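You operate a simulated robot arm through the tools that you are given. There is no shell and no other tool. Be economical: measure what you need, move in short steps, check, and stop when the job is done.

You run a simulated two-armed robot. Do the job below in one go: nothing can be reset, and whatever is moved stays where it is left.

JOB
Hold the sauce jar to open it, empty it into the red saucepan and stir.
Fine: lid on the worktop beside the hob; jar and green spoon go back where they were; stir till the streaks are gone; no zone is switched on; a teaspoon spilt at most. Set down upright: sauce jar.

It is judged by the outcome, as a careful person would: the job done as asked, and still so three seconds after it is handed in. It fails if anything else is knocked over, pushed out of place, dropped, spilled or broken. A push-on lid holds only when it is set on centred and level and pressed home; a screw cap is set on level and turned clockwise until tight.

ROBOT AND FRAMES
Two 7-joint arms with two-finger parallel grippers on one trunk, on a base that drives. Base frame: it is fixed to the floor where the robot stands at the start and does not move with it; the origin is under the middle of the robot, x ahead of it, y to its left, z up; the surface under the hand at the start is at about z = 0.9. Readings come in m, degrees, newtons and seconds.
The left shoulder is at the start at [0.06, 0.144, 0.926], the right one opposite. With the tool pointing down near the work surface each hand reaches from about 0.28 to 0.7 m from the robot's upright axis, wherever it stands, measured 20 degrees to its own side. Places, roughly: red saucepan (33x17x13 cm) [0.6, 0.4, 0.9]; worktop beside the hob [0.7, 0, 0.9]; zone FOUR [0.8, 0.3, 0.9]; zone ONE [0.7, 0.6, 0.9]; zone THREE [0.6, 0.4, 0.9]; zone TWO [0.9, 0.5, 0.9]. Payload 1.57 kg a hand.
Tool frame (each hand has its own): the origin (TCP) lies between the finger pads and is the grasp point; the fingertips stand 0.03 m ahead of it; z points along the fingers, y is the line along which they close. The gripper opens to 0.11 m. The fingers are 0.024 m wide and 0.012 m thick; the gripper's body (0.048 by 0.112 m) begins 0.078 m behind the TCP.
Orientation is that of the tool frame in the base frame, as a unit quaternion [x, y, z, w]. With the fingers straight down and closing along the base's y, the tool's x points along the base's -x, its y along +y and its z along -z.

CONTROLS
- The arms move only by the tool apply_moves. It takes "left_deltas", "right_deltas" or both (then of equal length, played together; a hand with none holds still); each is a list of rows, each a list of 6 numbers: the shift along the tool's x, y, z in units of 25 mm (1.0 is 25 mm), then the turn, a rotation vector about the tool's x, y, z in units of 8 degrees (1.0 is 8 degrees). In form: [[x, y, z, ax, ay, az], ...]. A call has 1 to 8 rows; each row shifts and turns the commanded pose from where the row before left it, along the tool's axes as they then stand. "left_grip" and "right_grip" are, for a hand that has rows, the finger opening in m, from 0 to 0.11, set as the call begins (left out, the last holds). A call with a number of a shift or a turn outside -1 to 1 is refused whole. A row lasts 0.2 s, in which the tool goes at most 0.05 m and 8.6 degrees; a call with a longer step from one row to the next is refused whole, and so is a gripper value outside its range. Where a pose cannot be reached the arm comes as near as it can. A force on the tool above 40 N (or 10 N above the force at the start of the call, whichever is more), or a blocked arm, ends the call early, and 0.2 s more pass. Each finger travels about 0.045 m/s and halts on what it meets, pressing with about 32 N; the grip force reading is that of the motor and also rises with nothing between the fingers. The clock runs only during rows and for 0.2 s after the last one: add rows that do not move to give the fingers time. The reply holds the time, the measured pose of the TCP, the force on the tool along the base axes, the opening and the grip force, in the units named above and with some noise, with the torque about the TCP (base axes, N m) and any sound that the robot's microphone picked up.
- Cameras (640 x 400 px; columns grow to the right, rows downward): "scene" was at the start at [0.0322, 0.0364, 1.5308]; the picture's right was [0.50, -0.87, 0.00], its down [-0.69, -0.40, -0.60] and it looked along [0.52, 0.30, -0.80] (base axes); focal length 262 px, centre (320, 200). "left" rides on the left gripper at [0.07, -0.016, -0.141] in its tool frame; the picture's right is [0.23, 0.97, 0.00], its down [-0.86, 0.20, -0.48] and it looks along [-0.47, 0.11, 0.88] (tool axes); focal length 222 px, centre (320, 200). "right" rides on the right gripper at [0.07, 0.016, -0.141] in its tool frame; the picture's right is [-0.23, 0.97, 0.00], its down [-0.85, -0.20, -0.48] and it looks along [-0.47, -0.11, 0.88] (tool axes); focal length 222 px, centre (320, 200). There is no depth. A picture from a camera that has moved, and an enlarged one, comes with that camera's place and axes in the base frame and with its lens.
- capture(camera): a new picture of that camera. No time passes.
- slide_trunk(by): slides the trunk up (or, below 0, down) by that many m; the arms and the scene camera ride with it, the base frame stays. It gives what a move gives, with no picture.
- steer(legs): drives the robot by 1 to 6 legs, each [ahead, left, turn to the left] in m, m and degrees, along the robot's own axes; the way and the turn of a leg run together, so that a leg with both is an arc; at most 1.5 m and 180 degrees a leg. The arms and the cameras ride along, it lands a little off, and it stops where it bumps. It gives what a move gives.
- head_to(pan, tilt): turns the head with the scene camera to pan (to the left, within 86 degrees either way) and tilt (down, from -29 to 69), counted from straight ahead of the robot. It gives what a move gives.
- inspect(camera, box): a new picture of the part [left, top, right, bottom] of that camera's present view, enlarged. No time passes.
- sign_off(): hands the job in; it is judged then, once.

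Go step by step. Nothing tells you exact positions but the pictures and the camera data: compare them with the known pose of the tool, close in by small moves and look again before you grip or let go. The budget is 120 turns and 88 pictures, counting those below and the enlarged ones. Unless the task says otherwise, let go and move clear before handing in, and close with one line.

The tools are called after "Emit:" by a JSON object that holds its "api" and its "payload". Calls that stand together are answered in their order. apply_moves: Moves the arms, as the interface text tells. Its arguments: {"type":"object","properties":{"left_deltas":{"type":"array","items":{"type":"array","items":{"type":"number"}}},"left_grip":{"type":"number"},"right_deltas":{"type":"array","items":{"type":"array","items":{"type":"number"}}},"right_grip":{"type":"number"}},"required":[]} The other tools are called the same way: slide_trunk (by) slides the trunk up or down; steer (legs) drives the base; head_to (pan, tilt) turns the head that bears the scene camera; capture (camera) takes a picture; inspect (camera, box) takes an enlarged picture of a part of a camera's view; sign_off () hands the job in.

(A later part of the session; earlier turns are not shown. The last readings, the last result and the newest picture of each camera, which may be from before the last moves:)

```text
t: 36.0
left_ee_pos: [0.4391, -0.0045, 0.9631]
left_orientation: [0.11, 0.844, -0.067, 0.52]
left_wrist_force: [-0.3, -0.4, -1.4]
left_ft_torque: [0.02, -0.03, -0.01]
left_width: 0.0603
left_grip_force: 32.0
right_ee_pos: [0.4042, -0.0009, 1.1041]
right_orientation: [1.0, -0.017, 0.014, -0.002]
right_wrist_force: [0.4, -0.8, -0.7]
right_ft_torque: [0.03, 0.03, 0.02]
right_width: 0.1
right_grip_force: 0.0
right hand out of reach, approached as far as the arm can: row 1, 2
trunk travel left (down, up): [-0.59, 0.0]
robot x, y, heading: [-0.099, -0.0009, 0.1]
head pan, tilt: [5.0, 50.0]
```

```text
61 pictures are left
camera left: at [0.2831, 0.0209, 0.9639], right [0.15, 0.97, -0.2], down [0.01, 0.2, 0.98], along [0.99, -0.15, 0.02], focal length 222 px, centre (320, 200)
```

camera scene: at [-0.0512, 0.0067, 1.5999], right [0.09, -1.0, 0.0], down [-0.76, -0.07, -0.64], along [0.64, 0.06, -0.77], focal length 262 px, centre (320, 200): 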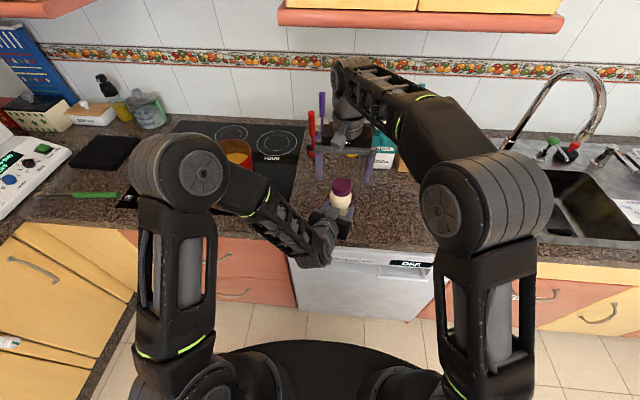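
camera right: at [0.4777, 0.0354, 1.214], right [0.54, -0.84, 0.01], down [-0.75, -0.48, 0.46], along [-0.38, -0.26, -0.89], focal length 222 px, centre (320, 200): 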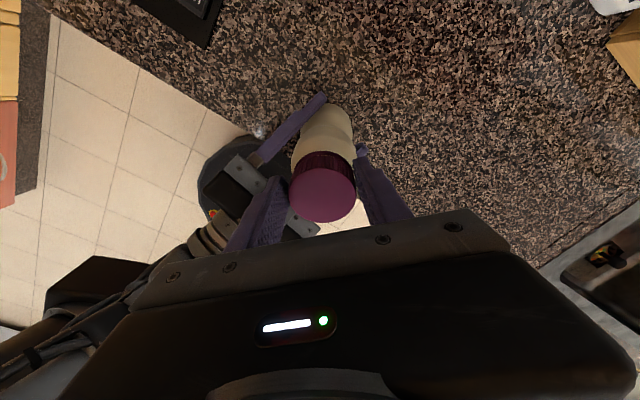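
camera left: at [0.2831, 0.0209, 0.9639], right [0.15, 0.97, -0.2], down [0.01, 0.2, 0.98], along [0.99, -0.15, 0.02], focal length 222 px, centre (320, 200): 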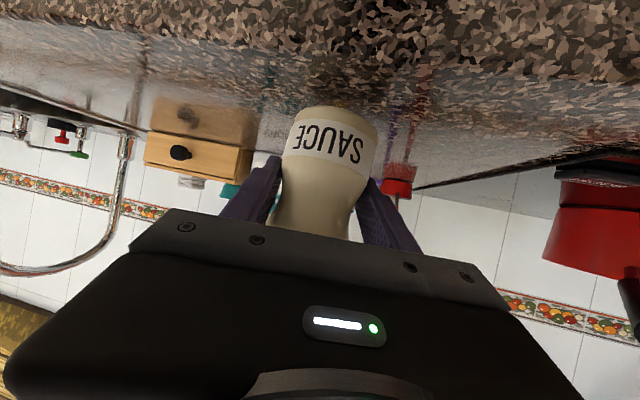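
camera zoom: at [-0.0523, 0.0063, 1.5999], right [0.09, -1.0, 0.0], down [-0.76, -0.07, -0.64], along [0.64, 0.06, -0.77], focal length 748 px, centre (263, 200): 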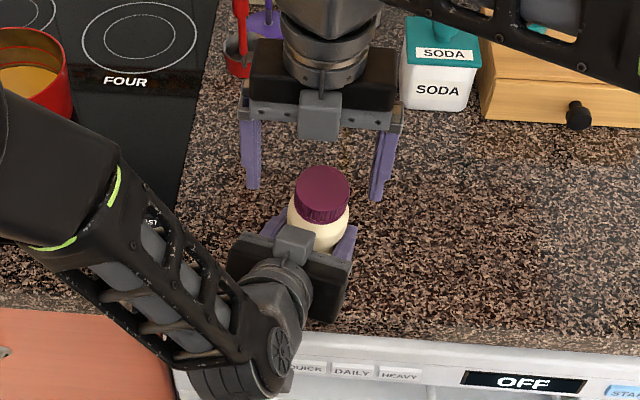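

The jar leans about 17° toward me in the grip, with the lid still on. I'll level it by pitching the left hand and unwind the right wrist.

Emit:
{"api": "apply_moves", "payload": {"right_deltas": [[0, 0, -0.6, 0, 0, 1], [0, 0, -0.4, 0, 0, 1], [0, 0, 0, 0, 0, 1], [0, 0, 0, 0, 0, 1], [0, 0, 0, 0, 0, 1], [0, 0, 0, 0, 0, 1], [0, 0, 0, 0, 0, 1], [0, 0, 0, 0, 0, 1]], "left_deltas": [[0, 0, 0, 0, 0, 0], [0, 0, 0, 0, 0, 0], [0, 0, 0, 0, 0.7, 0], [0, 0, 0, 0, 0.7, 0], [0, 0, 0, 0, 0.7, 0], [0, 0, 0, 0, 0, 0], [0, 0, 0, 0, 0, 0], [0, 0, 0, 0, 0, 0]]}}

Emit:
{"api": "apply_moves", "payload": {"right_deltas": [[0, 0, 0, 0, 0, 1], [0, 0, 0, 0, 0, 1], [0, 0, 0, 0, 0, 1], [0, 0, 0, 0, 0, 1], [0, 0, 0, 0, 0, 1], [0, 0, 0, 0, 0, 1], [0, 0, 0, 0, 0, 1], [0, 0, 0, 0, 0, 1]]}}

Emit:
{"api": "inspect", "payload": {"camera": "scene", "box": [280, 130, 400, 270]}}

Emit:
{"api": "capture", "payload": {"camera": "left"}}

Emit:
{"api": "capture", "payload": {"camera": "right"}}

```text
t: 37.8
left_ee_pos: [0.4398, -0.0061, 0.961]
left_orientation: [0.119, 0.911, -0.051, 0.392]
left_wrist_force: [-0.2, 0.5, -0.5]
left_ft_torque: [-0.01, -0.03, -0.02]
left_width: 0.0605
left_grip_force: 32.3
right_ee_pos: [0.4045, 0.0004, 1.1298]
right_orientation: [0.838, -0.545, 0.011, -0.009]
right_wrist_force: [0.0, -0.5, 0.3]
right_ft_torque: [0.02, 0.04, 0.02]
right_width: 0.1
right_grip_force: 0.1
trunk travel left (down, up): [-0.59, 0.0]
robot x, y, heading: [-0.0937, -0.0047, 0.1]
head pan, tilt: [5.0, 50.0]
```

```text
t: 39.6
left_ee_pos: [0.4383, -0.0054, 0.9616]
left_orientation: [0.119, 0.911, -0.051, 0.391]
left_wrist_force: [-1.2, -0.3, -2.0]
left_ft_torque: [0.02, -0.04, 0.01]
left_width: 0.0603
left_grip_force: 32.3
right_ee_pos: [0.4038, -0.0001, 1.1305]
right_orientation: [-0.423, 0.906, -0.005, 0.014]
right_wrist_force: [0.3, 0.4, -0.1]
right_ft_torque: [-0.01, -0.03, 0.02]
right_width: 0.0997
right_grip_force: 0.1
trunk travel left (down, up): [-0.59, 0.0]
robot x, y, heading: [-0.0955, 0.0021, -0.1]
head pan, tilt: [5.0, 50.0]
```

```text
2.86 times, centred on (340, 200) of scene
camera zoom: at [-0.0522, 0.0063, 1.5999], right [0.09, -1.0, 0.0], down [-0.76, -0.07, -0.64], along [0.64, 0.06, -0.77], focal length 748 px, centre (263, 200)
```

zoom: 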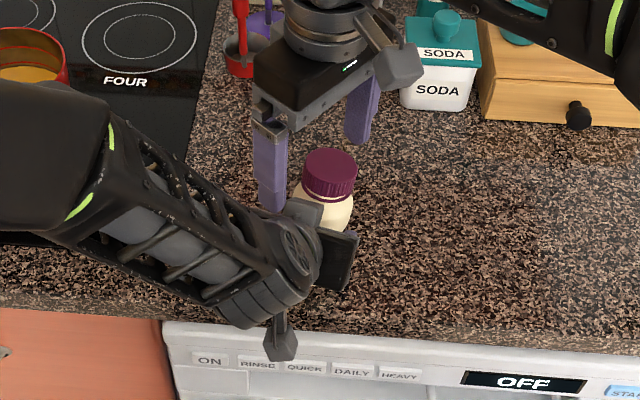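

```text
59 pictures are left
camera left: at [0.2899, 0.0188, 1.0094], right [0.1, 0.98, -0.16], down [0.28, 0.13, 0.95], along [0.95, -0.14, -0.27], focal length 222 px, centre (320, 200)
```

left: 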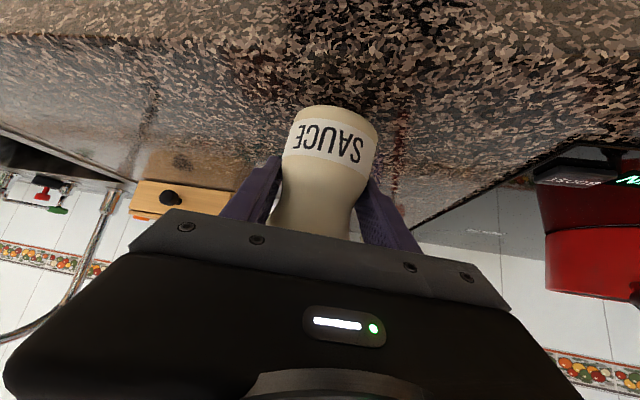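

```text
58 pictures are left
camera right: at [0.3421, -0.043, 1.2696], right [-0.6, 0.8, -0.01], down [0.69, 0.53, 0.5], along [0.41, 0.29, -0.87], focal length 222 px, centre (320, 200)
```

right: 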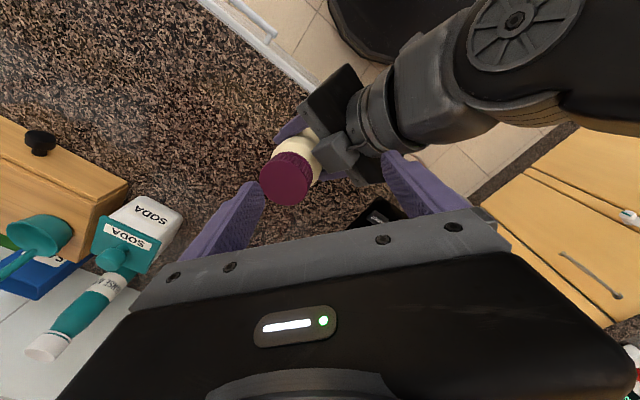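

The jar is upright again, with the lid centre at about [0.440, -0.014]. I'll unwind the right wrist a bit more and regrip the lid from above.

Emit:
{"api": "apply_moves", "payload": {"right_deltas": [[0, 0, 0, 0, 0, 1], [0, 0, 0, 0, 0, 1], [0, 0, 0, 0, 0, 1], [0, 0, 0, 0, 0, 1], [0, 0, 0, 0, 0, 1], [-0.66, -0.4, 0, 0, 0, 0], [-0.66, -0.4, 0, 0, 0, 0], [0, 0, 0.8, 0, 0, 0]], "right_grip": 0.085}}

Emit:
{"api": "capture", "payload": {"camera": "right"}}

```text
t: 41.4
left_ee_pos: [0.4398, -0.0055, 0.9636]
left_orientation: [0.118, 0.911, -0.051, 0.392]
left_wrist_force: [-0.2, 0.2, -1.7]
left_ft_torque: [0.04, -0.01, -0.01]
left_width: 0.0605
left_grip_force: 32.3
right_ee_pos: [0.4405, -0.0142, 1.1103]
right_orientation: [-0.088, 0.996, 0.0, 0.015]
right_wrist_force: [0.2, 0.5, 0.6]
right_ft_torque: [0.01, 0.0, 0.02]
right_width: 0.085
right_grip_force: 0.1
trunk travel left (down, up): [-0.59, 0.0]
robot x, y, heading: [-0.0951, 0.001, 0.1]
head pan, tilt: [5.0, 50.0]
```

```text
57 pictures are left
camera right: at [0.3646, -0.0095, 1.2497], right [0.05, 1.0, 0.0], down [0.86, -0.05, 0.5], along [0.5, -0.02, -0.86], focal length 222 px, centre (320, 200)
```

right: 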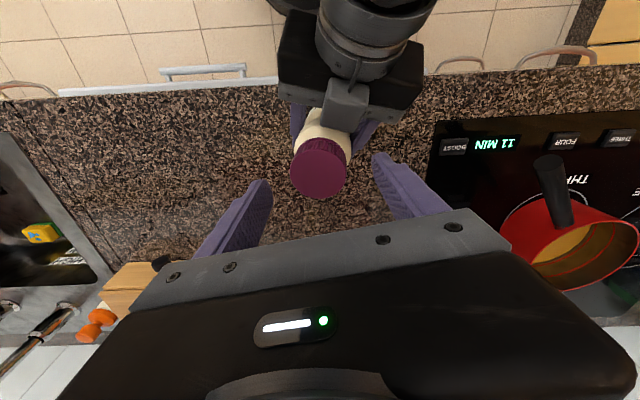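

Emit:
{"api": "apply_moves", "payload": {"right_deltas": [[0.04, 0.06, 0.74, 0, 0, 0], [0, 0, 0.74, 0, 0, 0], [0, 0, 0, 0, 0, 0]]}}

Emit:
{"api": "apply_moves", "payload": {"right_deltas": [[0, 0, 0, 0, 0, 0], [0, 0, 0, 0, 0, 0], [0, 0, 0, 0, 0, 0], [0, 0, 0, 0, 0, 0], [0, 0, 0, 0, 0, 0]], "right_grip": 0.02}}

```text
t: 42.2
left_ee_pos: [0.4396, -0.0048, 0.9607]
left_orientation: [0.119, 0.911, -0.051, 0.392]
left_wrist_force: [0.9, -1.0, -1.2]
left_ft_torque: [-0.01, 0.04, 0.04]
left_width: 0.0604
left_grip_force: 32.0
right_ee_pos: [0.439, -0.0124, 1.0742]
right_orientation: [-0.09, 0.996, 0.0, 0.014]
right_wrist_force: [-0.1, 0.2, -0.8]
right_ft_torque: [-0.03, -0.02, -0.02]
right_width: 0.0851
right_grip_force: 0.1
trunk travel left (down, up): [-0.59, 0.0]
robot x, y, heading: [-0.0948, -0.0022, 0.1]
head pan, tilt: [5.0, 50.0]
```

```text
t: 43.4
left_ee_pos: [0.4404, -0.0049, 0.9618]
left_orientation: [0.118, 0.911, -0.05, 0.391]
left_wrist_force: [-3.3, 8.4, -0.3]
left_ft_torque: [-0.5, -0.14, 0.02]
left_width: 0.0602
left_grip_force: 32.0
right_ee_pos: [0.4393, -0.0142, 1.0739]
right_orientation: [-0.088, 0.996, -0.001, 0.014]
right_wrist_force: [4.3, -8.8, -0.9]
right_ft_torque: [-0.46, -0.18, -0.05]
right_width: 0.0541
right_grip_force: 31.7
trunk travel left (down, up): [-0.59, 0.0]
robot x, y, heading: [-0.0925, 0.0014, -0.0]
head pan, tilt: [5.0, 50.0]
```

Gripped. I'll turn counter-clockwise about 90° with a slight rise.

Emit:
{"api": "apply_moves", "payload": {"right_deltas": [[0, -0.03, -0.02, 0, 0, -1], [0, 0, -0.02, 0, 0, -1], [0, 0, -0.02, 0, 0, -1], [0, 0, -0.02, 0, 0, -1], [0, 0, -0.02, 0, 0, -1], [0, 0, -0.02, 0, 0, -1]]}}

Emit:
{"api": "apply_moves", "payload": {"right_deltas": [[0, 0, -0.02, 0, 0, -1], [0, 0, -0.02, 0, 0, -1], [0, 0, -0.02, 0, 0, -1], [0, 0, -0.02, 0, 0, -1], [0, 0, -0.02, 0, 0, -1], [0, 0, -0.02, 0, 0, -1]]}}

```text
t: 44.4
left_ee_pos: [0.437, -0.0111, 0.9645]
left_orientation: [0.125, 0.91, -0.055, 0.392]
left_wrist_force: [-3.8, -3.1, 0.3]
left_ft_torque: [0.23, -0.94, 1.33]
left_width: 0.059
left_grip_force: 31.8
right_ee_pos: [0.4428, -0.0101, 1.076]
right_orientation: [-0.333, 0.943, -0.001, 0.019]
right_wrist_force: [3.3, 3.6, -1.7]
right_ft_torque: [0.17, 0.55, -1.32]
right_width: 0.0569
right_grip_force: 32.0
trunk travel left (down, up): [-0.59, 0.0]
robot x, y, heading: [-0.0942, 0.0017, -0.0]
head pan, tilt: [5.0, 50.0]
stopped in row 4 (right hand): the force on the tool passed its limit at 44 N (the readings are from after the stop); the commanded pose is now the measured one
```

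```text
t: 45.0
left_ee_pos: [0.4341, -0.0171, 0.9656]
left_orientation: [0.133, 0.909, -0.059, 0.391]
left_wrist_force: [-0.7, -3.8, 0.4]
left_ft_torque: [0.56, -0.22, 1.13]
left_width: 0.0616
left_grip_force: 31.7
right_ee_pos: [0.4459, -0.0071, 1.0775]
right_orientation: [-0.457, 0.889, -0.003, 0.025]
right_wrist_force: [0.9, 3.2, -1.9]
right_ft_torque: [-0.16, 0.03, -1.12]
right_width: 0.0576
right_grip_force: 31.9
trunk travel left (down, up): [-0.59, 0.0]
robot x, y, heading: [-0.0963, -0.0006, -0.2]
head pan, tilt: [5.0, 50.0]
stopped in row 3 (right hand): the force on the tool passed its limit at 43 N (the readings are from after the stop); the commanded pose is now the measured one
```

There's unexpected torque, so something is fouling. I'll look.

Emit:
{"api": "inspect", "payload": {"camera": "scene", "box": [290, 150, 390, 250]}}

Emit:
{"api": "capture", "payload": {"camera": "right"}}

Emit:
{"api": "capture", "payload": {"camera": "left"}}

```text
4.00 times, centred on (340, 200) of scene
camera zoom: at [-0.0522, 0.0063, 1.5999], right [0.09, -1.0, 0.0], down [-0.76, -0.07, -0.64], along [0.64, 0.06, -0.77], focal length 1046 px, centre (240, 200)
```

zoom: 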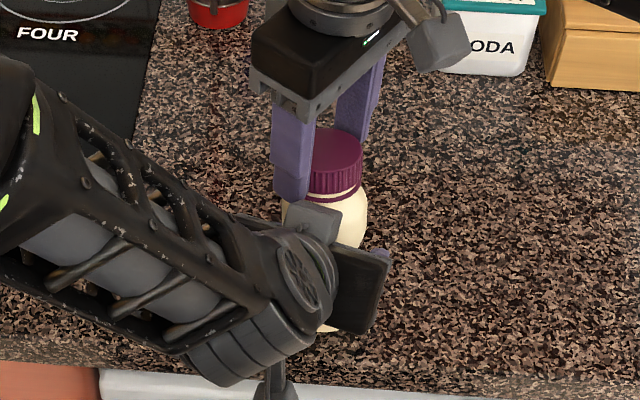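

```text
55 pictures are left
camera right: at [0.3841, -0.0561, 1.2154], right [-0.66, 0.75, -0.02], down [0.64, 0.57, 0.52], along [0.4, 0.33, -0.85], focal length 222 px, centre (320, 200)
```

right: 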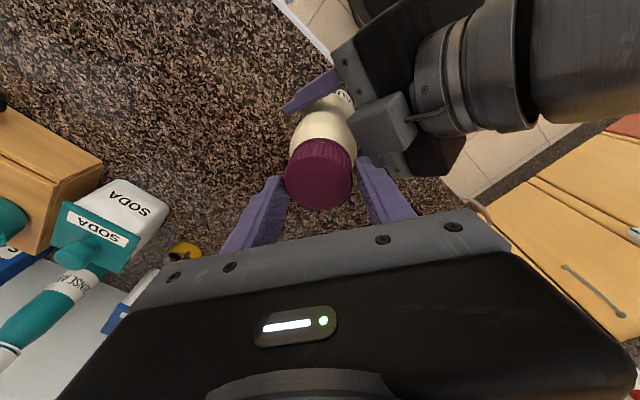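

```text
54 pictures are left
camera left: at [0.2852, 0.011, 1.0117], right [0.13, 0.98, -0.17], down [0.29, 0.13, 0.95], along [0.95, -0.17, -0.26], focal length 222 px, centre (320, 200)
```

left: 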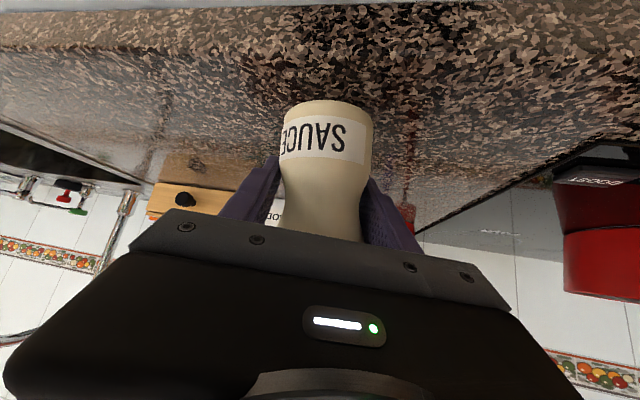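

A right finger is touching the block on top of the left gripper, because the left pitch is steeper now. I'll release the lid, set the jar on the worktop and re-pitch the left hand flatter around it.

Emit:
{"api": "apply_moves", "payload": {"right_deltas": [[0, 0, 0, 0, 0, 0], [0, 0, 0, 0, 0, 0], [0, 0, 0, 0, 0, 0], [0, 0, -0.8, 0, 0, 0], [0, 0, -0.8, 0, 0, 0]], "right_grip": 0.09}}

Emit:
{"api": "capture", "payload": {"camera": "right"}}

```text
t: 46.2
left_ee_pos: [0.4346, -0.0168, 0.9654]
left_orientation: [0.133, 0.909, -0.059, 0.391]
left_wrist_force: [-0.5, -0.9, -1.8]
left_ft_torque: [-0.01, 0.03, -0.02]
left_width: 0.06
left_grip_force: 32.2
right_ee_pos: [0.4414, -0.0069, 1.1179]
right_orientation: [-0.459, 0.888, -0.001, 0.024]
right_wrist_force: [0.0, -0.2, -0.8]
right_ft_torque: [0.04, 0.02, -0.01]
right_width: 0.0901
right_grip_force: 0.0
trunk travel left (down, up): [-0.59, 0.0]
robot x, y, heading: [-0.0963, -0.003, -0.1]
head pan, tilt: [5.0, 50.0]
```

```text
53 pictures are left
camera right: at [0.3807, -0.0565, 1.2561], right [-0.66, 0.75, -0.01], down [0.64, 0.57, 0.52], along [0.4, 0.33, -0.85], focal length 222 px, centre (320, 200)
```

right: 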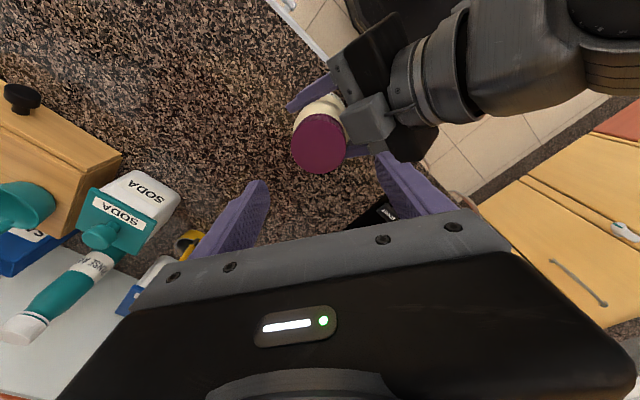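

Emit:
{"api": "apply_moves", "payload": {"left_deltas": [[-0.45, 0.26, 0.765, 0, 0, 0], [-0.45, 0.26, 0.765, 0, 0, 0], [0.116, 0, 0.11, 0, 0, 0], [0, 0, 0, 0, 0, 0]], "right_deltas": [[0, 0, -0.5, 0, 0, 0], [0, 0, -0.5, 0, 0, 0], [0, 0, 0, 0, 0, 0], [0, 0, 0, 0, 0, 0]]}}

```text
t: 47.2
left_ee_pos: [0.4808, -0.0183, 0.9567]
left_orientation: [0.132, 0.906, -0.059, 0.397]
left_wrist_force: [-1.1, -1.8, 39.6]
left_ft_torque: [-0.27, -0.86, 0.02]
left_width: 0.0591
left_grip_force: 31.8
right_ee_pos: [0.4384, -0.008, 1.1438]
right_orientation: [-0.457, 0.889, -0.002, 0.028]
right_wrist_force: [0.2, 0.0, 0.3]
right_ft_torque: [0.0, 0.02, -0.02]
right_width: 0.0899
right_grip_force: 0.1
trunk travel left (down, up): [-0.59, 0.0]
robot x, y, heading: [-0.0977, 0.0001, 0.1]
head pan, tilt: [5.0, 50.0]
```

It's touching the worktop. I'll relieve the push, open the left hand, re-pitch and look.

Emit:
{"api": "apply_moves", "payload": {"left_deltas": [[-0.1, 0, -0.1, 0, 0, 0], [0, 0, 0, 0, 0, 0]]}}

Emit:
{"api": "apply_moves", "payload": {"left_deltas": [[0, 0, 0, 0, 0, 0], [0, 0, 0, 0, 0, 0], [0, 0, 0, 0, 0, 0], [0, 0, 0, 0, -0.75, 0], [0, 0, 0, 0, -0.75, 0], [0, 0, 0, 0, -0.75, 0]], "left_grip": 0.1}}

Emit:
{"api": "inspect", "payload": {"camera": "scene", "box": [290, 130, 410, 230]}}

Emit:
{"api": "capture", "payload": {"camera": "left"}}

Emit:
{"api": "capture", "payload": {"camera": "right"}}

```text
t: 47.8
left_ee_pos: [0.4799, -0.0176, 0.9584]
left_orientation: [0.132, 0.907, -0.058, 0.395]
left_wrist_force: [6.9, -5.9, 26.9]
left_ft_torque: [-0.58, -1.08, -0.09]
left_width: 0.0591
left_grip_force: 32.2
right_ee_pos: [0.4399, -0.0092, 1.142]
right_orientation: [-0.458, 0.889, -0.002, 0.027]
right_wrist_force: [0.1, 0.5, 0.3]
right_ft_torque: [0.0, 0.02, -0.03]
right_width: 0.0897
right_grip_force: 0.1
trunk travel left (down, up): [-0.59, 0.0]
robot x, y, heading: [-0.0988, -0.0047, -0.1]
head pan, tilt: [5.0, 50.0]
```

```text
t: 49.2
left_ee_pos: [0.4786, -0.0184, 0.9545]
left_orientation: [0.121, 0.836, -0.079, 0.53]
left_wrist_force: [-0.2, -0.4, 0.0]
left_ft_torque: [0.0, 0.01, -0.02]
left_width: 0.1002
left_grip_force: 0.0
right_ee_pos: [0.4411, -0.0076, 1.1417]
right_orientation: [-0.458, 0.889, -0.003, 0.026]
right_wrist_force: [0.0, 0.0, -1.3]
right_ft_torque: [-0.02, 0.02, 0.0]
right_width: 0.09
right_grip_force: 0.0
trunk travel left (down, up): [-0.59, 0.0]
robot x, y, heading: [-0.0974, -0.0034, -0.0]
head pan, tilt: [5.0, 50.0]
```

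```text
4.00 times, centred on (350, 180) of scene
camera zoom: at [-0.052, 0.0063, 1.5999], right [0.09, -1.0, 0.0], down [-0.76, -0.07, -0.64], along [0.64, 0.06, -0.77], focal length 1046 px, centre (200, 280)
```

zoom: 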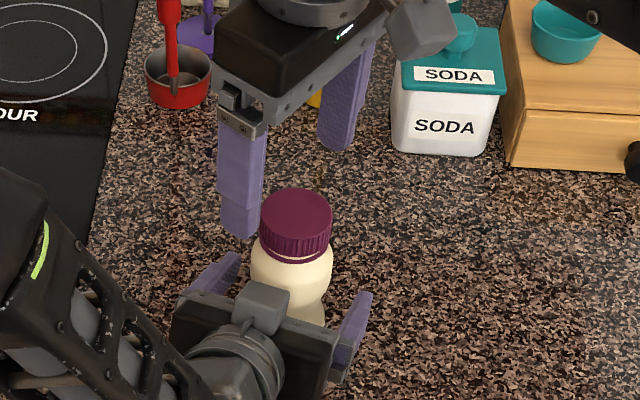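

```text
51 pictures are left
camera left: at [0.3237, 0.0129, 0.9524], right [0.19, 0.96, -0.21], down [-0.01, 0.21, 0.98], along [0.98, -0.18, 0.05], focal length 222 px, centre (320, 200)
```

left: 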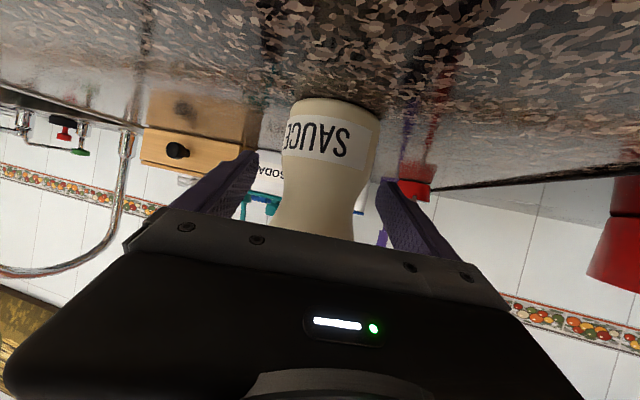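

```text
50 pictures are left
camera right: at [0.3803, -0.0572, 1.28], right [-0.66, 0.75, -0.02], down [0.64, 0.57, 0.52], along [0.4, 0.33, -0.85], focal length 222 px, centre (320, 200)
```

right: 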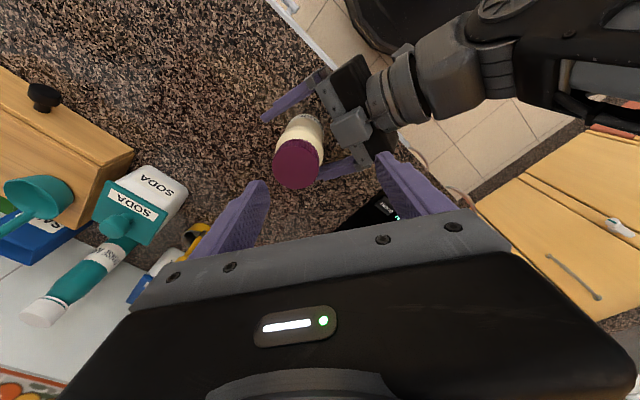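

The jar stands on the worktop at about [0.473, -0.015] with the lid still on. I'll grip its waist again and unscrew it right here on the worktop.

Emit:
{"api": "apply_moves", "payload": {"left_deltas": [[0.375, 0.06, -0.09, 0, 0, 0], [0, 0, 0, 0, 0, 0]]}}

Emit:
{"api": "apply_moves", "payload": {"left_deltas": [[0, 0, 0, 0, 0, 0], [0, 0, 0, 0, 0, 0], [0, 0, 0, 0, 0, 0], [0, 0, 0, 0, 0, 0], [0, 0, 0, 0, 0, 0], [0, 0, 0, 0, 0, 0]], "left_grip": 0.02, "right_deltas": [[0, 0, 0, 0, 0, 1], [0, 0, 0, 0, 0, 1], [0, 0, 0, 0, 0, 1], [0, 0, 0, 0, 0, 1], [0, 0, 0, 0, 0, 1], [0, 0, 0, 0, 0, 1]]}}

Emit:
{"api": "capture", "payload": {"camera": "right"}}

```text
t: 49.8
left_ee_pos: [0.4715, -0.0142, 0.9475]
left_orientation: [0.122, 0.836, -0.079, 0.529]
left_wrist_force: [-0.8, -0.1, -0.5]
left_ft_torque: [-0.01, -0.01, -0.01]
left_width: 0.0999
left_grip_force: 0.1
right_ee_pos: [0.4402, -0.0069, 1.1416]
right_orientation: [-0.458, 0.889, -0.003, 0.026]
right_wrist_force: [-0.3, 0.2, 0.6]
right_ft_torque: [0.0, -0.01, 0.02]
right_width: 0.0898
right_grip_force: 0.2
trunk travel left (down, up): [-0.59, 0.0]
robot x, y, heading: [-0.0953, 0.0019, 0.1]
head pan, tilt: [5.0, 50.0]
```

```text
t: 51.2
left_ee_pos: [0.4726, -0.0145, 0.9476]
left_orientation: [0.121, 0.836, -0.077, 0.53]
left_wrist_force: [-0.7, -0.6, -0.2]
left_ft_torque: [-0.04, -0.03, -0.01]
left_width: 0.0608
left_grip_force: 31.7
right_ee_pos: [0.4427, -0.0088, 1.1417]
right_orientation: [-0.055, 0.998, 0.008, 0.026]
right_wrist_force: [-1.0, 0.4, -0.1]
right_ft_torque: [0.01, 0.0, 0.0]
right_width: 0.09
right_grip_force: 0.0
trunk travel left (down, up): [-0.59, 0.0]
robot x, y, heading: [-0.0976, -0.0011, -0.0]
head pan, tilt: [5.0, 50.0]
```

```text
49 pictures are left
camera right: at [0.3633, -0.0016, 1.2813], right [0.12, 0.99, 0.03], down [0.85, -0.11, 0.52], along [0.52, -0.04, -0.86], focal length 222 px, centre (320, 200)
```

right: 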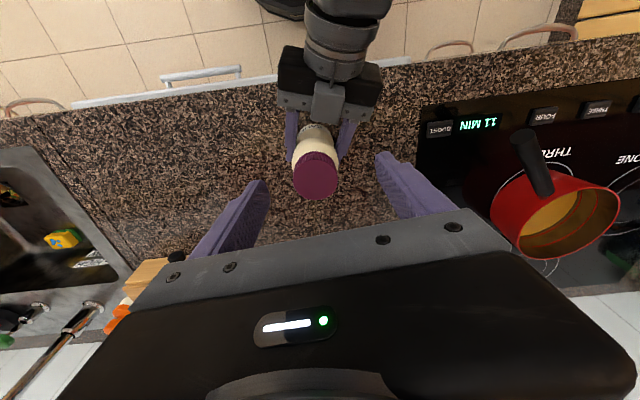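

Emit:
{"api": "apply_moves", "payload": {"right_deltas": [[-0.56, -0.18, 0.6, 0, 0.37, 0], [-0.56, -0.18, 0.6, 0, 0, 0], [0, 0, 0, 0, 0, 1], [0, 0, 0, 0, 0, 1], [0, 0, 0, 0, 0, 1], [0, 0, 0, 0, 0, 1], [0, 0, 0, 0, 0, 1], [0, 0, 0, 0, 0, 0]]}}

Emit:
{"api": "capture", "payload": {"camera": "right"}}

```text
t: 53.0
left_ee_pos: [0.4739, -0.0148, 0.9466]
left_orientation: [0.123, 0.836, -0.079, 0.528]
left_wrist_force: [-0.2, 0.1, 0.3]
left_ft_torque: [-0.06, -0.01, -0.01]
left_width: 0.0608
left_grip_force: 32.1
right_ee_pos: [0.4641, -0.0122, 1.1195]
right_orientation: [0.289, 0.957, 0.006, -0.004]
right_wrist_force: [0.1, 0.1, -0.1]
right_ft_torque: [-0.04, 0.02, 0.02]
right_width: 0.0899
right_grip_force: 0.1
right hand out of reach, approached as far as the arm can: row 1
trunk travel left (down, up): [-0.59, 0.0]
robot x, y, heading: [-0.0954, 0.0013, -0.2]
head pan, tilt: [5.0, 50.0]
```

```text
48 pictures are left
camera right: at [0.4146, 0.0391, 1.2625], right [0.73, 0.69, 0.01], down [0.6, -0.65, 0.47], along [0.32, -0.34, -0.88], focal length 222 px, centre (320, 200)
```

right: 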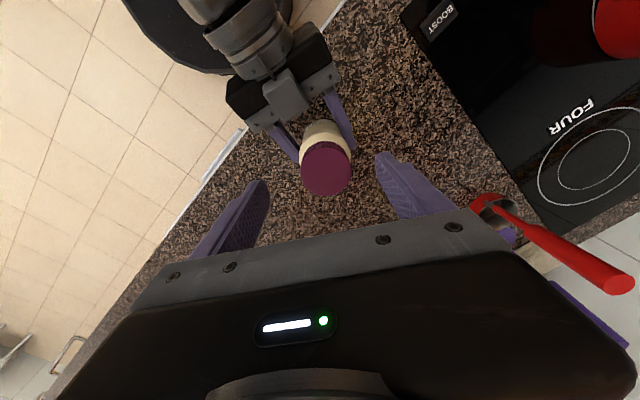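

Emit:
{"api": "apply_moves", "payload": {"right_deltas": [[0, 0, 0.615, 0, 0, 0], [-0.25, 0.12, 0.615, 0, 0, 0], [0, 0, 0.615, 0, 0, 0], [0, 0, 0.615, 0, 0, 0], [0, 0, 0, 0, 0, 0]]}}

Emit:
{"api": "apply_moves", "payload": {"right_deltas": [[0, 0, 0, 0, 0, 0], [0, 0, 0, 0, 0, 0], [0, 0, 0, 0, 0, 0], [0, 0, 0, 0, 0, 0], [0, 0, 0, 0, 0, 0]], "right_grip": 0.02}}

```text
t: 54.2
left_ee_pos: [0.4729, -0.0154, 0.9478]
left_orientation: [0.122, 0.836, -0.079, 0.53]
left_wrist_force: [0.4, -0.1, 0.8]
left_ft_torque: [-0.07, -0.01, 0.01]
left_width: 0.0608
left_grip_force: 32.4
right_ee_pos: [0.4717, -0.0121, 1.0579]
right_orientation: [0.289, 0.957, 0.006, -0.004]
right_wrist_force: [-0.7, 0.4, -1.0]
right_ft_torque: [-0.03, 0.0, 0.0]
right_width: 0.0902
right_grip_force: 0.0
trunk travel left (down, up): [-0.59, 0.0]
robot x, y, heading: [-0.0994, 0.0014, 0.2]
head pan, tilt: [5.0, 50.0]
```

```text
t: 55.4
left_ee_pos: [0.4743, -0.0145, 0.9472]
left_orientation: [0.122, 0.836, -0.078, 0.53]
left_wrist_force: [-0.6, -0.3, 1.8]
left_ft_torque: [0.04, -0.04, -0.03]
left_width: 0.0606
left_grip_force: 32.2
right_ee_pos: [0.47, -0.0134, 1.0591]
right_orientation: [0.288, 0.957, 0.006, -0.004]
right_wrist_force: [1.1, -0.1, -0.4]
right_ft_torque: [-0.04, 0.05, 0.03]
right_width: 0.0555
right_grip_force: 31.9
trunk travel left (down, up): [-0.59, 0.0]
robot x, y, heading: [-0.0981, 0.0013, -0.1]
head pan, tilt: [5.0, 50.0]
```

This is a well-centred grip with almost no side force. I'll unscrew in short strokes.

Emit:
{"api": "apply_moves", "payload": {"right_deltas": [[0, 0, 0, 0, 0, -1], [0, 0, 0, 0, 0, -1], [0, 0, 0, 0, 0, -1], [0, 0, -0.02, 0, 0, -1], [0, 0, -0.02, 0, 0, -1], [0, 0, -0.02, 0, 0, -1]]}}

Emit:
{"api": "apply_moves", "payload": {"right_deltas": [[0, 0, -0.02, 0, 0, -1], [0, 0, -0.02, 0, 0, -1], [0, 0, -0.02, 0, 0, -1], [0, 0, -0.02, 0, 0, -1], [0, 0, -0.02, 0, 0, -1], [0, 0, -0.02, 0, 0, -1]]}}

```text
t: 56.8
left_ee_pos: [0.472, -0.0137, 0.9491]
left_orientation: [0.121, 0.837, -0.078, 0.528]
left_wrist_force: [0.7, 9.6, 0.8]
left_ft_torque: [-0.34, -0.08, 0.84]
left_width: 0.0612
left_grip_force: 32.3
right_ee_pos: [0.4718, -0.0127, 1.0601]
right_orientation: [-0.127, 0.992, 0.005, 0.0]
right_wrist_force: [-0.6, -7.4, 3.0]
right_ft_torque: [-0.31, 0.07, -0.9]
right_width: 0.0553
right_grip_force: 32.1
trunk travel left (down, up): [-0.59, 0.0]
robot x, y, heading: [-0.0952, -0.0011, 0.2]
head pan, tilt: [5.0, 50.0]
```

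```text
t: 58.2
left_ee_pos: [0.4728, -0.0124, 0.9479]
left_orientation: [0.121, 0.836, -0.078, 0.529]
left_wrist_force: [-3.0, 21.4, 4.6]
left_ft_torque: [-0.59, -0.3, 0.8]
left_width: 0.0618
left_grip_force: 31.6
right_ee_pos: [0.4709, -0.0141, 1.0622]
right_orientation: [-0.519, 0.855, 0.005, 0.002]
right_wrist_force: [4.5, -17.9, 4.6]
right_ft_torque: [-1.1, -0.22, -0.93]
right_width: 0.0548
right_grip_force: 31.8
trunk travel left (down, up): [-0.59, 0.0]
robot x, y, heading: [-0.0964, 0.0001, 0.0]
head pan, tilt: [5.0, 50.0]
```

Emit:
{"api": "capture", "payload": {"camera": "left"}}

Emit:
{"api": "inspect", "payload": {"camera": "scene", "box": [300, 130, 400, 230]}}

```text
47 pictures are left
camera left: at [0.3181, 0.017, 0.9459], right [0.18, 0.96, -0.21], down [-0.01, 0.21, 0.98], along [0.98, -0.18, 0.05], focal length 222 px, centre (320, 200)
```

left: 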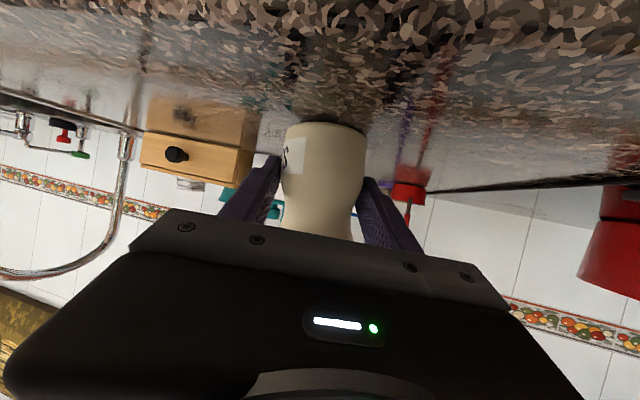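

```text
4.00 times, centred on (350, 180) of scene
camera zoom: at [-0.053, 0.0069, 1.6], right [0.09, -1.0, 0.0], down [-0.76, -0.07, -0.64], along [0.64, 0.06, -0.77], focal length 1046 px, centre (200, 280)
```

zoom: 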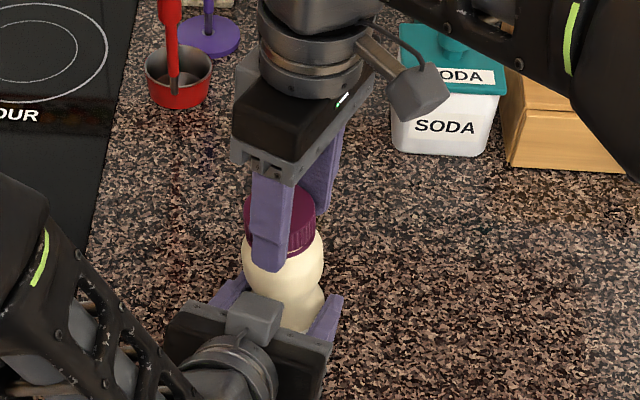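

The jar is turning together with the lid, so my fingertips are probably also gripping the jar's shoulder. I'll regrip higher, on the lid alone.

Emit:
{"api": "apply_moves", "payload": {"right_deltas": [[0, 0, 0, 0, 0, 0], [0, 0, 0, 0, 0, 0], [0, 0, -0.6, 0, 0, 1], [0, 0, 0, 0, 0, 1], [0, 0, 0, 0, 0, 1], [0, 0, 0, 0, 0, 1], [0, 0, 0, 0, 0, 1], [0, 0, 0, 0, 0, 1]], "right_grip": 0.08}}

Emit:
{"api": "inspect", "payload": {"camera": "right", "box": [220, 80, 420, 240]}}

Emit:
{"api": "inspect", "payload": {"camera": "scene", "box": [310, 160, 370, 220]}}

```text
t: 60.0
left_ee_pos: [0.4729, -0.0139, 0.9468]
left_orientation: [0.121, 0.836, -0.078, 0.53]
left_wrist_force: [0.1, -1.3, 2.3]
left_ft_torque: [-0.01, 0.05, 0.0]
left_width: 0.0616
left_grip_force: 31.8
right_ee_pos: [0.4707, -0.0126, 1.0774]
right_orientation: [-0.125, 0.992, 0.007, -0.001]
right_wrist_force: [-0.6, 0.6, 0.4]
right_ft_torque: [-0.01, 0.01, 0.03]
right_width: 0.0799
right_grip_force: 0.0
trunk travel left (down, up): [-0.59, 0.0]
robot x, y, heading: [-0.0966, -0.0027, -0.2]
head pan, tilt: [5.0, 50.0]
```

```text
2.50 times, centred on (320, 160) of right
camera zoom: at [0.3987, -0.015, 1.2197], right [-0.02, 1.0, 0.01], down [0.88, 0.01, 0.48], along [0.48, 0.02, -0.88], focal length 555 px, centre (320, 300)
```

zoom: 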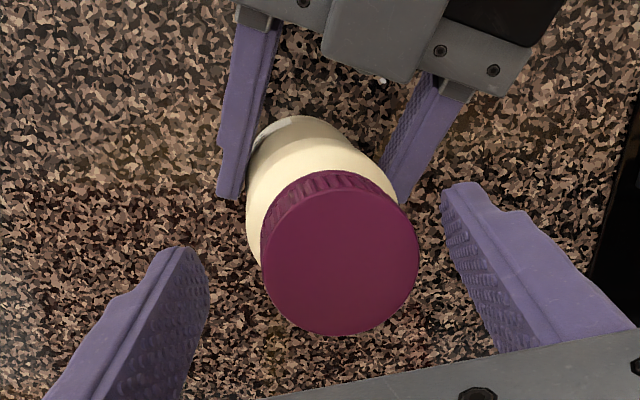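

```text
6.67 times, centred on (340, 190) of scene
camera zoom: at [-0.0526, 0.0061, 1.5999], right [0.09, -1.0, 0.0], down [-0.76, -0.07, -0.64], along [0.64, 0.06, -0.77], focal length 1744 px, centre (187, 267)
```

zoom: 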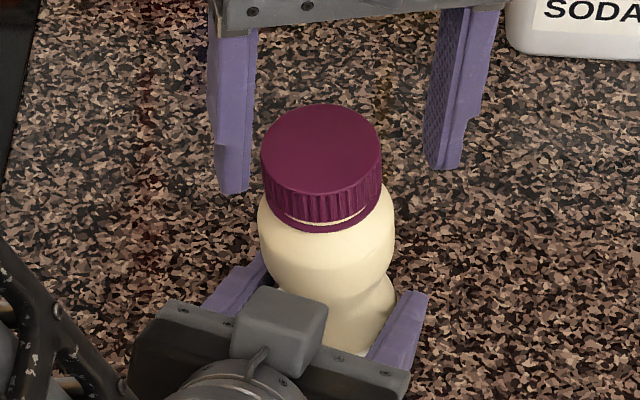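

The lid top is about 8 mm higher than it was, so it's well up the thread. But the jar leans about 6° to the left in the grip. I'll lift it a few mm and straighten it before regripping.

Emit:
{"api": "apply_moves", "payload": {"left_deltas": [[-0.2, 0, -0.1, 0, 0, 0], [0, 0, 0, -0.16, 0.1, 0.33], [0, 0, 0, -0.16, 0.1, 0.33], [0, 0, 0, 0, 0, 0]]}}

Emit:
{"api": "inspect", "payload": {"camera": "right", "box": [220, 80, 420, 240]}}

Emit:
{"api": "inspect", "payload": {"camera": "scene", "box": [310, 160, 370, 220]}}

```text
t: 61.0
left_ee_pos: [0.4732, -0.0149, 0.9525]
left_orientation: [0.15, 0.839, -0.034, 0.522]
left_wrist_force: [-0.6, -0.4, -1.6]
left_ft_torque: [0.02, 0.02, -0.02]
left_width: 0.0619
left_grip_force: 31.9
right_ee_pos: [0.4701, -0.0125, 1.0775]
right_orientation: [-0.125, 0.992, 0.007, -0.001]
right_wrist_force: [-0.4, 0.0, -0.4]
right_ft_torque: [-0.01, -0.02, 0.03]
right_width: 0.0797
right_grip_force: 0.1
trunk travel left (down, up): [-0.59, 0.0]
robot x, y, heading: [-0.0995, 0.0008, 0.0]
head pan, tilt: [5.0, 50.0]
```

```text
2.50 times, centred on (320, 160) of right
camera zoom: at [0.3991, -0.015, 1.2195], right [-0.02, 1.0, 0.01], down [0.88, 0.01, 0.48], along [0.48, 0.02, -0.88], focal length 555 px, centre (320, 300)
```

zoom: 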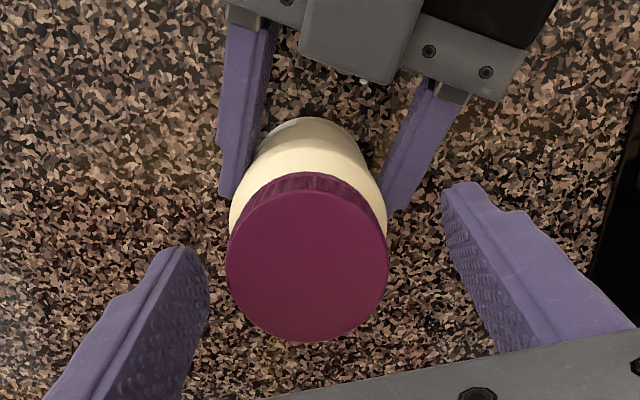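

```text
6.67 times, centred on (340, 190) of scene
camera zoom: at [-0.0521, 0.0064, 1.5999], right [0.09, -1.0, 0.0], down [-0.76, -0.07, -0.64], along [0.64, 0.06, -0.77], focal length 1744 px, centre (187, 267)
```

zoom: 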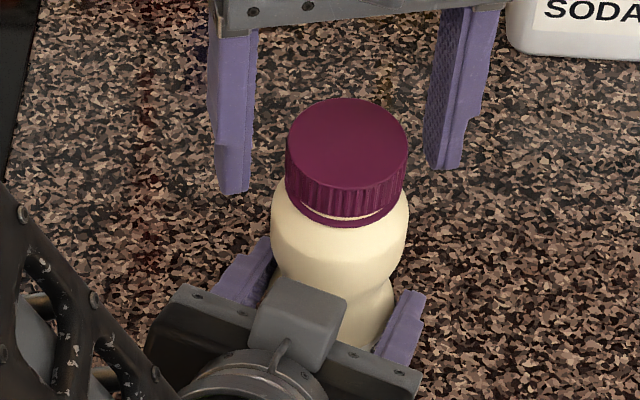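

Emit:
{"api": "apply_moves", "payload": {"right_deltas": [[0.07, -0.11, 0, 0, 0, 0], [0, 0, 0, 0, 0, 0], [0, 0, 0, 0, 0, 0], [0, 0, 0, 0, 0, 0], [0, 0, 0, 0, 0, 0]], "right_grip": 0.02}}

Emit:
{"api": "apply_moves", "payload": {"right_deltas": [[0, 0, 0, 0, 0, -1], [0, 0, 0, 0, 0, -1], [0, 0, 0, 0, 0, -1], [0, 0, 0, 0, 0, 0]]}}

Emit:
{"api": "capture", "payload": {"camera": "left"}}

```text
t: 62.2
left_ee_pos: [0.4728, -0.0119, 0.9526]
left_orientation: [0.149, 0.839, -0.034, 0.522]
left_wrist_force: [-7.7, 10.4, -1.2]
left_ft_torque: [-0.84, -0.4, 0.03]
left_width: 0.0616
left_grip_force: 31.8
right_ee_pos: [0.4713, -0.0169, 1.0777]
right_orientation: [-0.126, 0.992, 0.006, 0.0]
right_wrist_force: [7.5, -9.3, -0.1]
right_ft_torque: [-0.43, -0.59, -0.07]
right_width: 0.0552
right_grip_force: 31.5
trunk travel left (down, up): [-0.59, 0.0]
robot x, y, heading: [-0.0962, -0.0027, -0.1]
head pan, tilt: [5.0, 50.0]
```

```text
t: 63.2
left_ee_pos: [0.4744, -0.0131, 0.9536]
left_orientation: [0.148, 0.838, -0.033, 0.523]
left_wrist_force: [-2.8, 17.7, 1.7]
left_ft_torque: [-0.89, -0.2, 0.57]
left_width: 0.0612
left_grip_force: 31.8
right_ee_pos: [0.4694, -0.0184, 1.0771]
right_orientation: [-0.329, 0.944, 0.005, 0.0]
right_wrist_force: [2.9, -17.3, -3.7]
right_ft_torque: [-1.44, -0.11, -0.63]
right_width: 0.0552
right_grip_force: 31.6
trunk travel left (down, up): [-0.59, 0.0]
robot x, y, heading: [-0.0996, 0.0032, 0.1]
head pan, tilt: [5.0, 50.0]
```

```text
41 pictures are left
camera left: at [0.3185, 0.0171, 0.9536], right [0.18, 0.98, -0.1], down [-0.01, 0.11, 0.99], along [0.98, -0.18, 0.03], focal length 222 px, centre (320, 200)
```

left: 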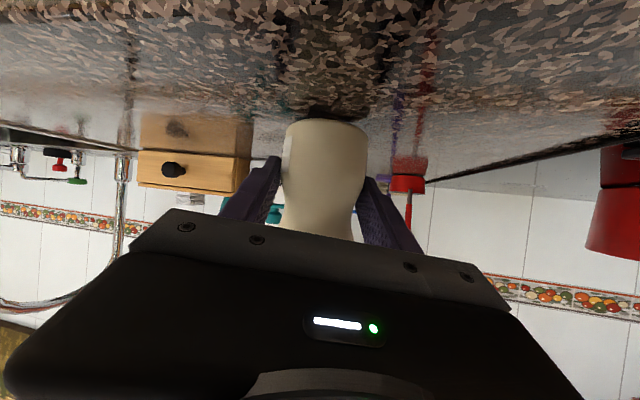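

Torque goes straight through to the jar now, so the thread may be at its end. I'll ease the loads and try a straight lift.

Emit:
{"api": "apply_moves", "payload": {"right_deltas": [[0.06, -0.12, 0, 0, 0, 0.3], [0, 0, 0, 0, 0, 0]]}}

Emit:
{"api": "apply_moves", "payload": {"right_deltas": [[0, 0, -0.1, 0, 0, 0], [0, 0, -0.1, 0, 0, 0], [0, 0, -0.1, 0, 0, 0]]}}

```text
t: 63.8
left_ee_pos: [0.4733, -0.0142, 0.9535]
left_orientation: [0.151, 0.838, -0.034, 0.523]
left_wrist_force: [5.4, 12.1, 0.4]
left_ft_torque: [-0.61, 0.59, 0.08]
left_width: 0.0613
left_grip_force: 32.3
right_ee_pos: [0.4702, -0.018, 1.0769]
right_orientation: [-0.31, 0.951, 0.007, -0.001]
right_wrist_force: [-4.2, -11.5, -1.4]
right_ft_torque: [-0.93, 0.01, -0.04]
right_width: 0.0554
right_grip_force: 32.1
trunk travel left (down, up): [-0.59, 0.0]
robot x, y, heading: [-0.0959, -0.0015, -0.1]
head pan, tilt: [5.0, 50.0]
```

```text
t: 64.6
left_ee_pos: [0.4756, -0.0166, 0.9572]
left_orientation: [0.15, 0.836, -0.035, 0.527]
left_wrist_force: [-3.6, 6.1, 29.7]
left_ft_torque: [-0.51, -0.16, -0.04]
left_width: 0.0617
left_grip_force: 31.9
right_ee_pos: [0.4695, -0.0207, 1.0823]
right_orientation: [-0.31, 0.951, 0.006, 0.001]
right_wrist_force: [4.3, -5.9, -30.5]
right_ft_torque: [-0.4, -0.15, 0.01]
right_width: 0.0555
right_grip_force: 32.5
trunk travel left (down, up): [-0.59, 0.0]
robot x, y, heading: [-0.1, 0.0018, 0.1]
head pan, tilt: [5.0, 50.0]
```

It's still engaged. I'll relax the lift and test whether it turns freely clockwise, in case it's jammed crooked.

Emit:
{"api": "apply_moves", "payload": {"right_deltas": [[0, 0, 0.15, 0, 0, 0], [0, 0, 0.13, 0, 0, 0], [0, 0, 0, 0, 0, 1], [0, 0, 0, 0, 0, 1], [0, 0, 0, 0, 0, 0]]}}

Emit:
{"api": "apply_moves", "payload": {"right_deltas": [[0, 0, 0, 0, 0, 1], [0, 0, 0, 0, 0, 1], [0, 0, 0, 0, 0, 0]]}}

```text
t: 65.8
left_ee_pos: [0.4725, -0.0143, 0.951]
left_orientation: [0.15, 0.839, -0.034, 0.522]
left_wrist_force: [12.8, -2.7, -3.2]
left_ft_torque: [-0.18, 0.63, 0.0]
left_width: 0.0616
left_grip_force: 31.4
right_ee_pos: [0.4701, -0.0177, 1.078]
right_orientation: [-0.174, 0.985, 0.008, 0.0]
right_wrist_force: [-13.8, 3.3, 1.7]
right_ft_torque: [0.57, 0.98, 0.04]
right_width: 0.055
right_grip_force: 32.5
trunk travel left (down, up): [-0.59, 0.0]
robot x, y, heading: [-0.0962, 0.0011, -0.2]
head pan, tilt: [5.0, 50.0]
```

```text
t: 66.6
left_ee_pos: [0.4714, -0.0153, 0.9527]
left_orientation: [0.151, 0.839, -0.035, 0.521]
left_wrist_force: [6.7, -8.2, -8.1]
left_ft_torque: [0.0, 0.54, -0.03]
left_width: 0.0614
left_grip_force: 31.8
right_ee_pos: [0.471, -0.0185, 1.0793]
right_orientation: [-0.035, 0.999, 0.008, 0.0]
right_wrist_force: [-7.1, 9.0, 6.1]
right_ft_torque: [1.04, 0.31, 0.09]
right_width: 0.0551
right_grip_force: 32.0
trunk travel left (down, up): [-0.59, 0.0]
robot x, y, heading: [-0.0952, -0.0014, -0.0]
head pan, tilt: [5.0, 50.0]
```

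Clockwise is free, so counter-clockwise has a real end stop. I'll turn back to the stop and lift while keeping the counter-clockwise torque on.

Emit:
{"api": "apply_moves", "payload": {"right_deltas": [[0, -0.08, 0, 0, 0, -1], [0, 0, 0, 0, 0, -1], [0, 0, 0, 0, 0, -1], [0, 0, 0, 0, 0, -1], [0, 0, 0, 0, 0, -0.5]]}}

Emit:
{"api": "apply_moves", "payload": {"right_deltas": [[0, 0, -0.1, 0, 0, -0.3], [0, 0, -0.1, 0, 0, -0.3], [0, 0, -0.1, 0, 0, -0.3]]}}

```text
t: 67.8
left_ee_pos: [0.4741, -0.0124, 0.953]
left_orientation: [0.149, 0.839, -0.033, 0.523]
left_wrist_force: [-7.5, 2.0, -2.9]
left_ft_torque: [-0.15, -0.64, 0.05]
left_width: 0.0608
left_grip_force: 31.6
right_ee_pos: [0.4721, -0.0239, 1.077]
right_orientation: [-0.343, 0.939, 0.006, -0.001]
right_wrist_force: [7.8, -1.7, 1.6]
right_ft_torque: [-0.02, -0.34, -0.15]
right_width: 0.0549
right_grip_force: 32.0
trunk travel left (down, up): [-0.59, 0.0]
robot x, y, heading: [-0.0951, 0.0014, -0.0]
head pan, tilt: [5.0, 50.0]
```

```text
t: 68.6
left_ee_pos: [0.4747, -0.0133, 0.9537]
left_orientation: [0.148, 0.838, -0.033, 0.523]
left_wrist_force: [-2.8, 8.3, 3.6]
left_ft_torque: [-0.94, -0.38, 0.02]
left_width: 0.0606
left_grip_force: 31.9
right_ee_pos: [0.47, -0.0225, 1.0838]
right_orientation: [-0.401, 0.916, 0.006, 0.0]
right_wrist_force: [3.1, -8.7, -5.8]
right_ft_torque: [-0.21, -0.05, -0.07]
right_width: 0.0551
right_grip_force: 31.6
trunk travel left (down, up): [-0.59, 0.0]
robot x, y, heading: [-0.0961, -0.0062, -0.1]
head pan, tilt: [5.0, 50.0]
```

Torque is low and it's rising. I'll keep turning and lifting gently.

Emit:
{"api": "apply_moves", "payload": {"right_deltas": [[0, 0, -0.05, 0, 0, -1], [0, 0, -0.05, 0, 0, -1], [0, 0, -0.05, 0, 0, -1], [0, 0, 0, 0, 0, 0]]}}

Emit:
{"api": "inspect", "payload": {"camera": "scene", "box": [310, 160, 370, 220]}}

```text
t: 69.6
left_ee_pos: [0.4742, -0.0139, 0.953]
left_orientation: [0.15, 0.839, -0.034, 0.522]
left_wrist_force: [-0.4, 11.4, -0.1]
left_ft_torque: [-1.17, -0.12, 0.12]
left_width: 0.0611
left_grip_force: 32.2
right_ee_pos: [0.4712, -0.0206, 1.0887]
right_orientation: [-0.583, 0.812, 0.007, 0.003]
right_wrist_force: [1.5, -11.8, -1.0]
right_ft_torque: [-0.44, -0.04, -0.16]
right_width: 0.0549
right_grip_force: 32.4
trunk travel left (down, up): [-0.59, 0.0]
robot x, y, heading: [-0.0937, -0.0015, -0.3]
head pan, tilt: [5.0, 50.0]
```

```text
6.67 times, centred on (340, 190) of scene
camera zoom: at [-0.0522, 0.0063, 1.5999], right [0.09, -1.0, 0.0], down [-0.76, -0.07, -0.64], along [0.64, 0.06, -0.77], focal length 1744 px, centre (187, 267)
```

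zoom: 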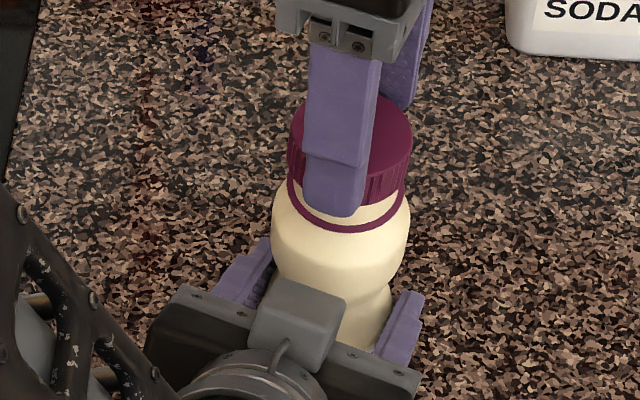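

The lid is clearly rising off the tamper ring. I'll do a little more turn and then lift.

Emit:
{"api": "apply_moves", "payload": {"right_deltas": [[0, -0.05, -0.08, 0, 0, -1], [0, 0, -0.08, 0, 0, -1], [0, 0, -0.08, 0, 0, -1], [0, 0, -0.08, 0, 0, -1]]}}

Emit:
{"api": "apply_moves", "payload": {"right_deltas": [[0, 0, -0.1, 0, 0, -0.5], [0, 0, -0.15, 0, 0, -0.5], [0, 0, -0.15, 0, 0, 0]]}}

Emit:
{"api": "inspect", "payload": {"camera": "scene", "box": [310, 160, 370, 220]}}

```text
t: 70.6
left_ee_pos: [0.4736, -0.0139, 0.9523]
left_orientation: [0.152, 0.838, -0.035, 0.523]
left_wrist_force: [0.0, 0.3, 0.0]
left_ft_torque: [0.01, -0.04, -0.02]
left_width: 0.0613
left_grip_force: 32.0
right_ee_pos: [0.472, -0.0194, 1.0967]
right_orientation: [0.786, -0.618, -0.007, -0.006]
right_wrist_force: [-0.4, -1.0, 0.1]
right_ft_torque: [-0.04, 0.03, 0.04]
right_width: 0.0551
right_grip_force: 32.6
trunk travel left (down, up): [-0.59, 0.0]
robot x, y, heading: [-0.0952, 0.0008, 0.1]
head pan, tilt: [5.0, 50.0]
```

```text
t: 71.4
left_ee_pos: [0.4733, -0.0134, 0.953]
left_orientation: [0.15, 0.838, -0.035, 0.523]
left_wrist_force: [-1.3, -0.5, -2.7]
left_ft_torque: [0.02, -0.02, 0.01]
left_width: 0.0612
left_grip_force: 32.4
right_ee_pos: [0.4722, -0.0228, 1.1073]
right_orientation: [0.826, -0.564, -0.005, -0.005]
right_wrist_force: [0.6, -0.7, 0.1]
right_ft_torque: [0.0, -0.01, -0.01]
right_width: 0.055
right_grip_force: 31.9
trunk travel left (down, up): [-0.59, 0.0]
robot x, y, heading: [-0.0973, 0.002, 0.1]
head pan, tilt: [5.0, 50.0]
```

```text
6.67 times, centred on (340, 190) of scene
camera zoom: at [-0.0523, 0.0065, 1.5999], right [0.09, -1.0, 0.0], down [-0.76, -0.07, -0.64], along [0.64, 0.06, -0.77], focal length 1744 px, centre (187, 267)
```

zoom: 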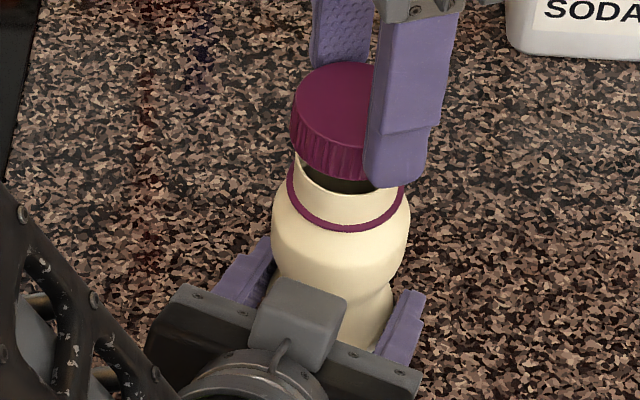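

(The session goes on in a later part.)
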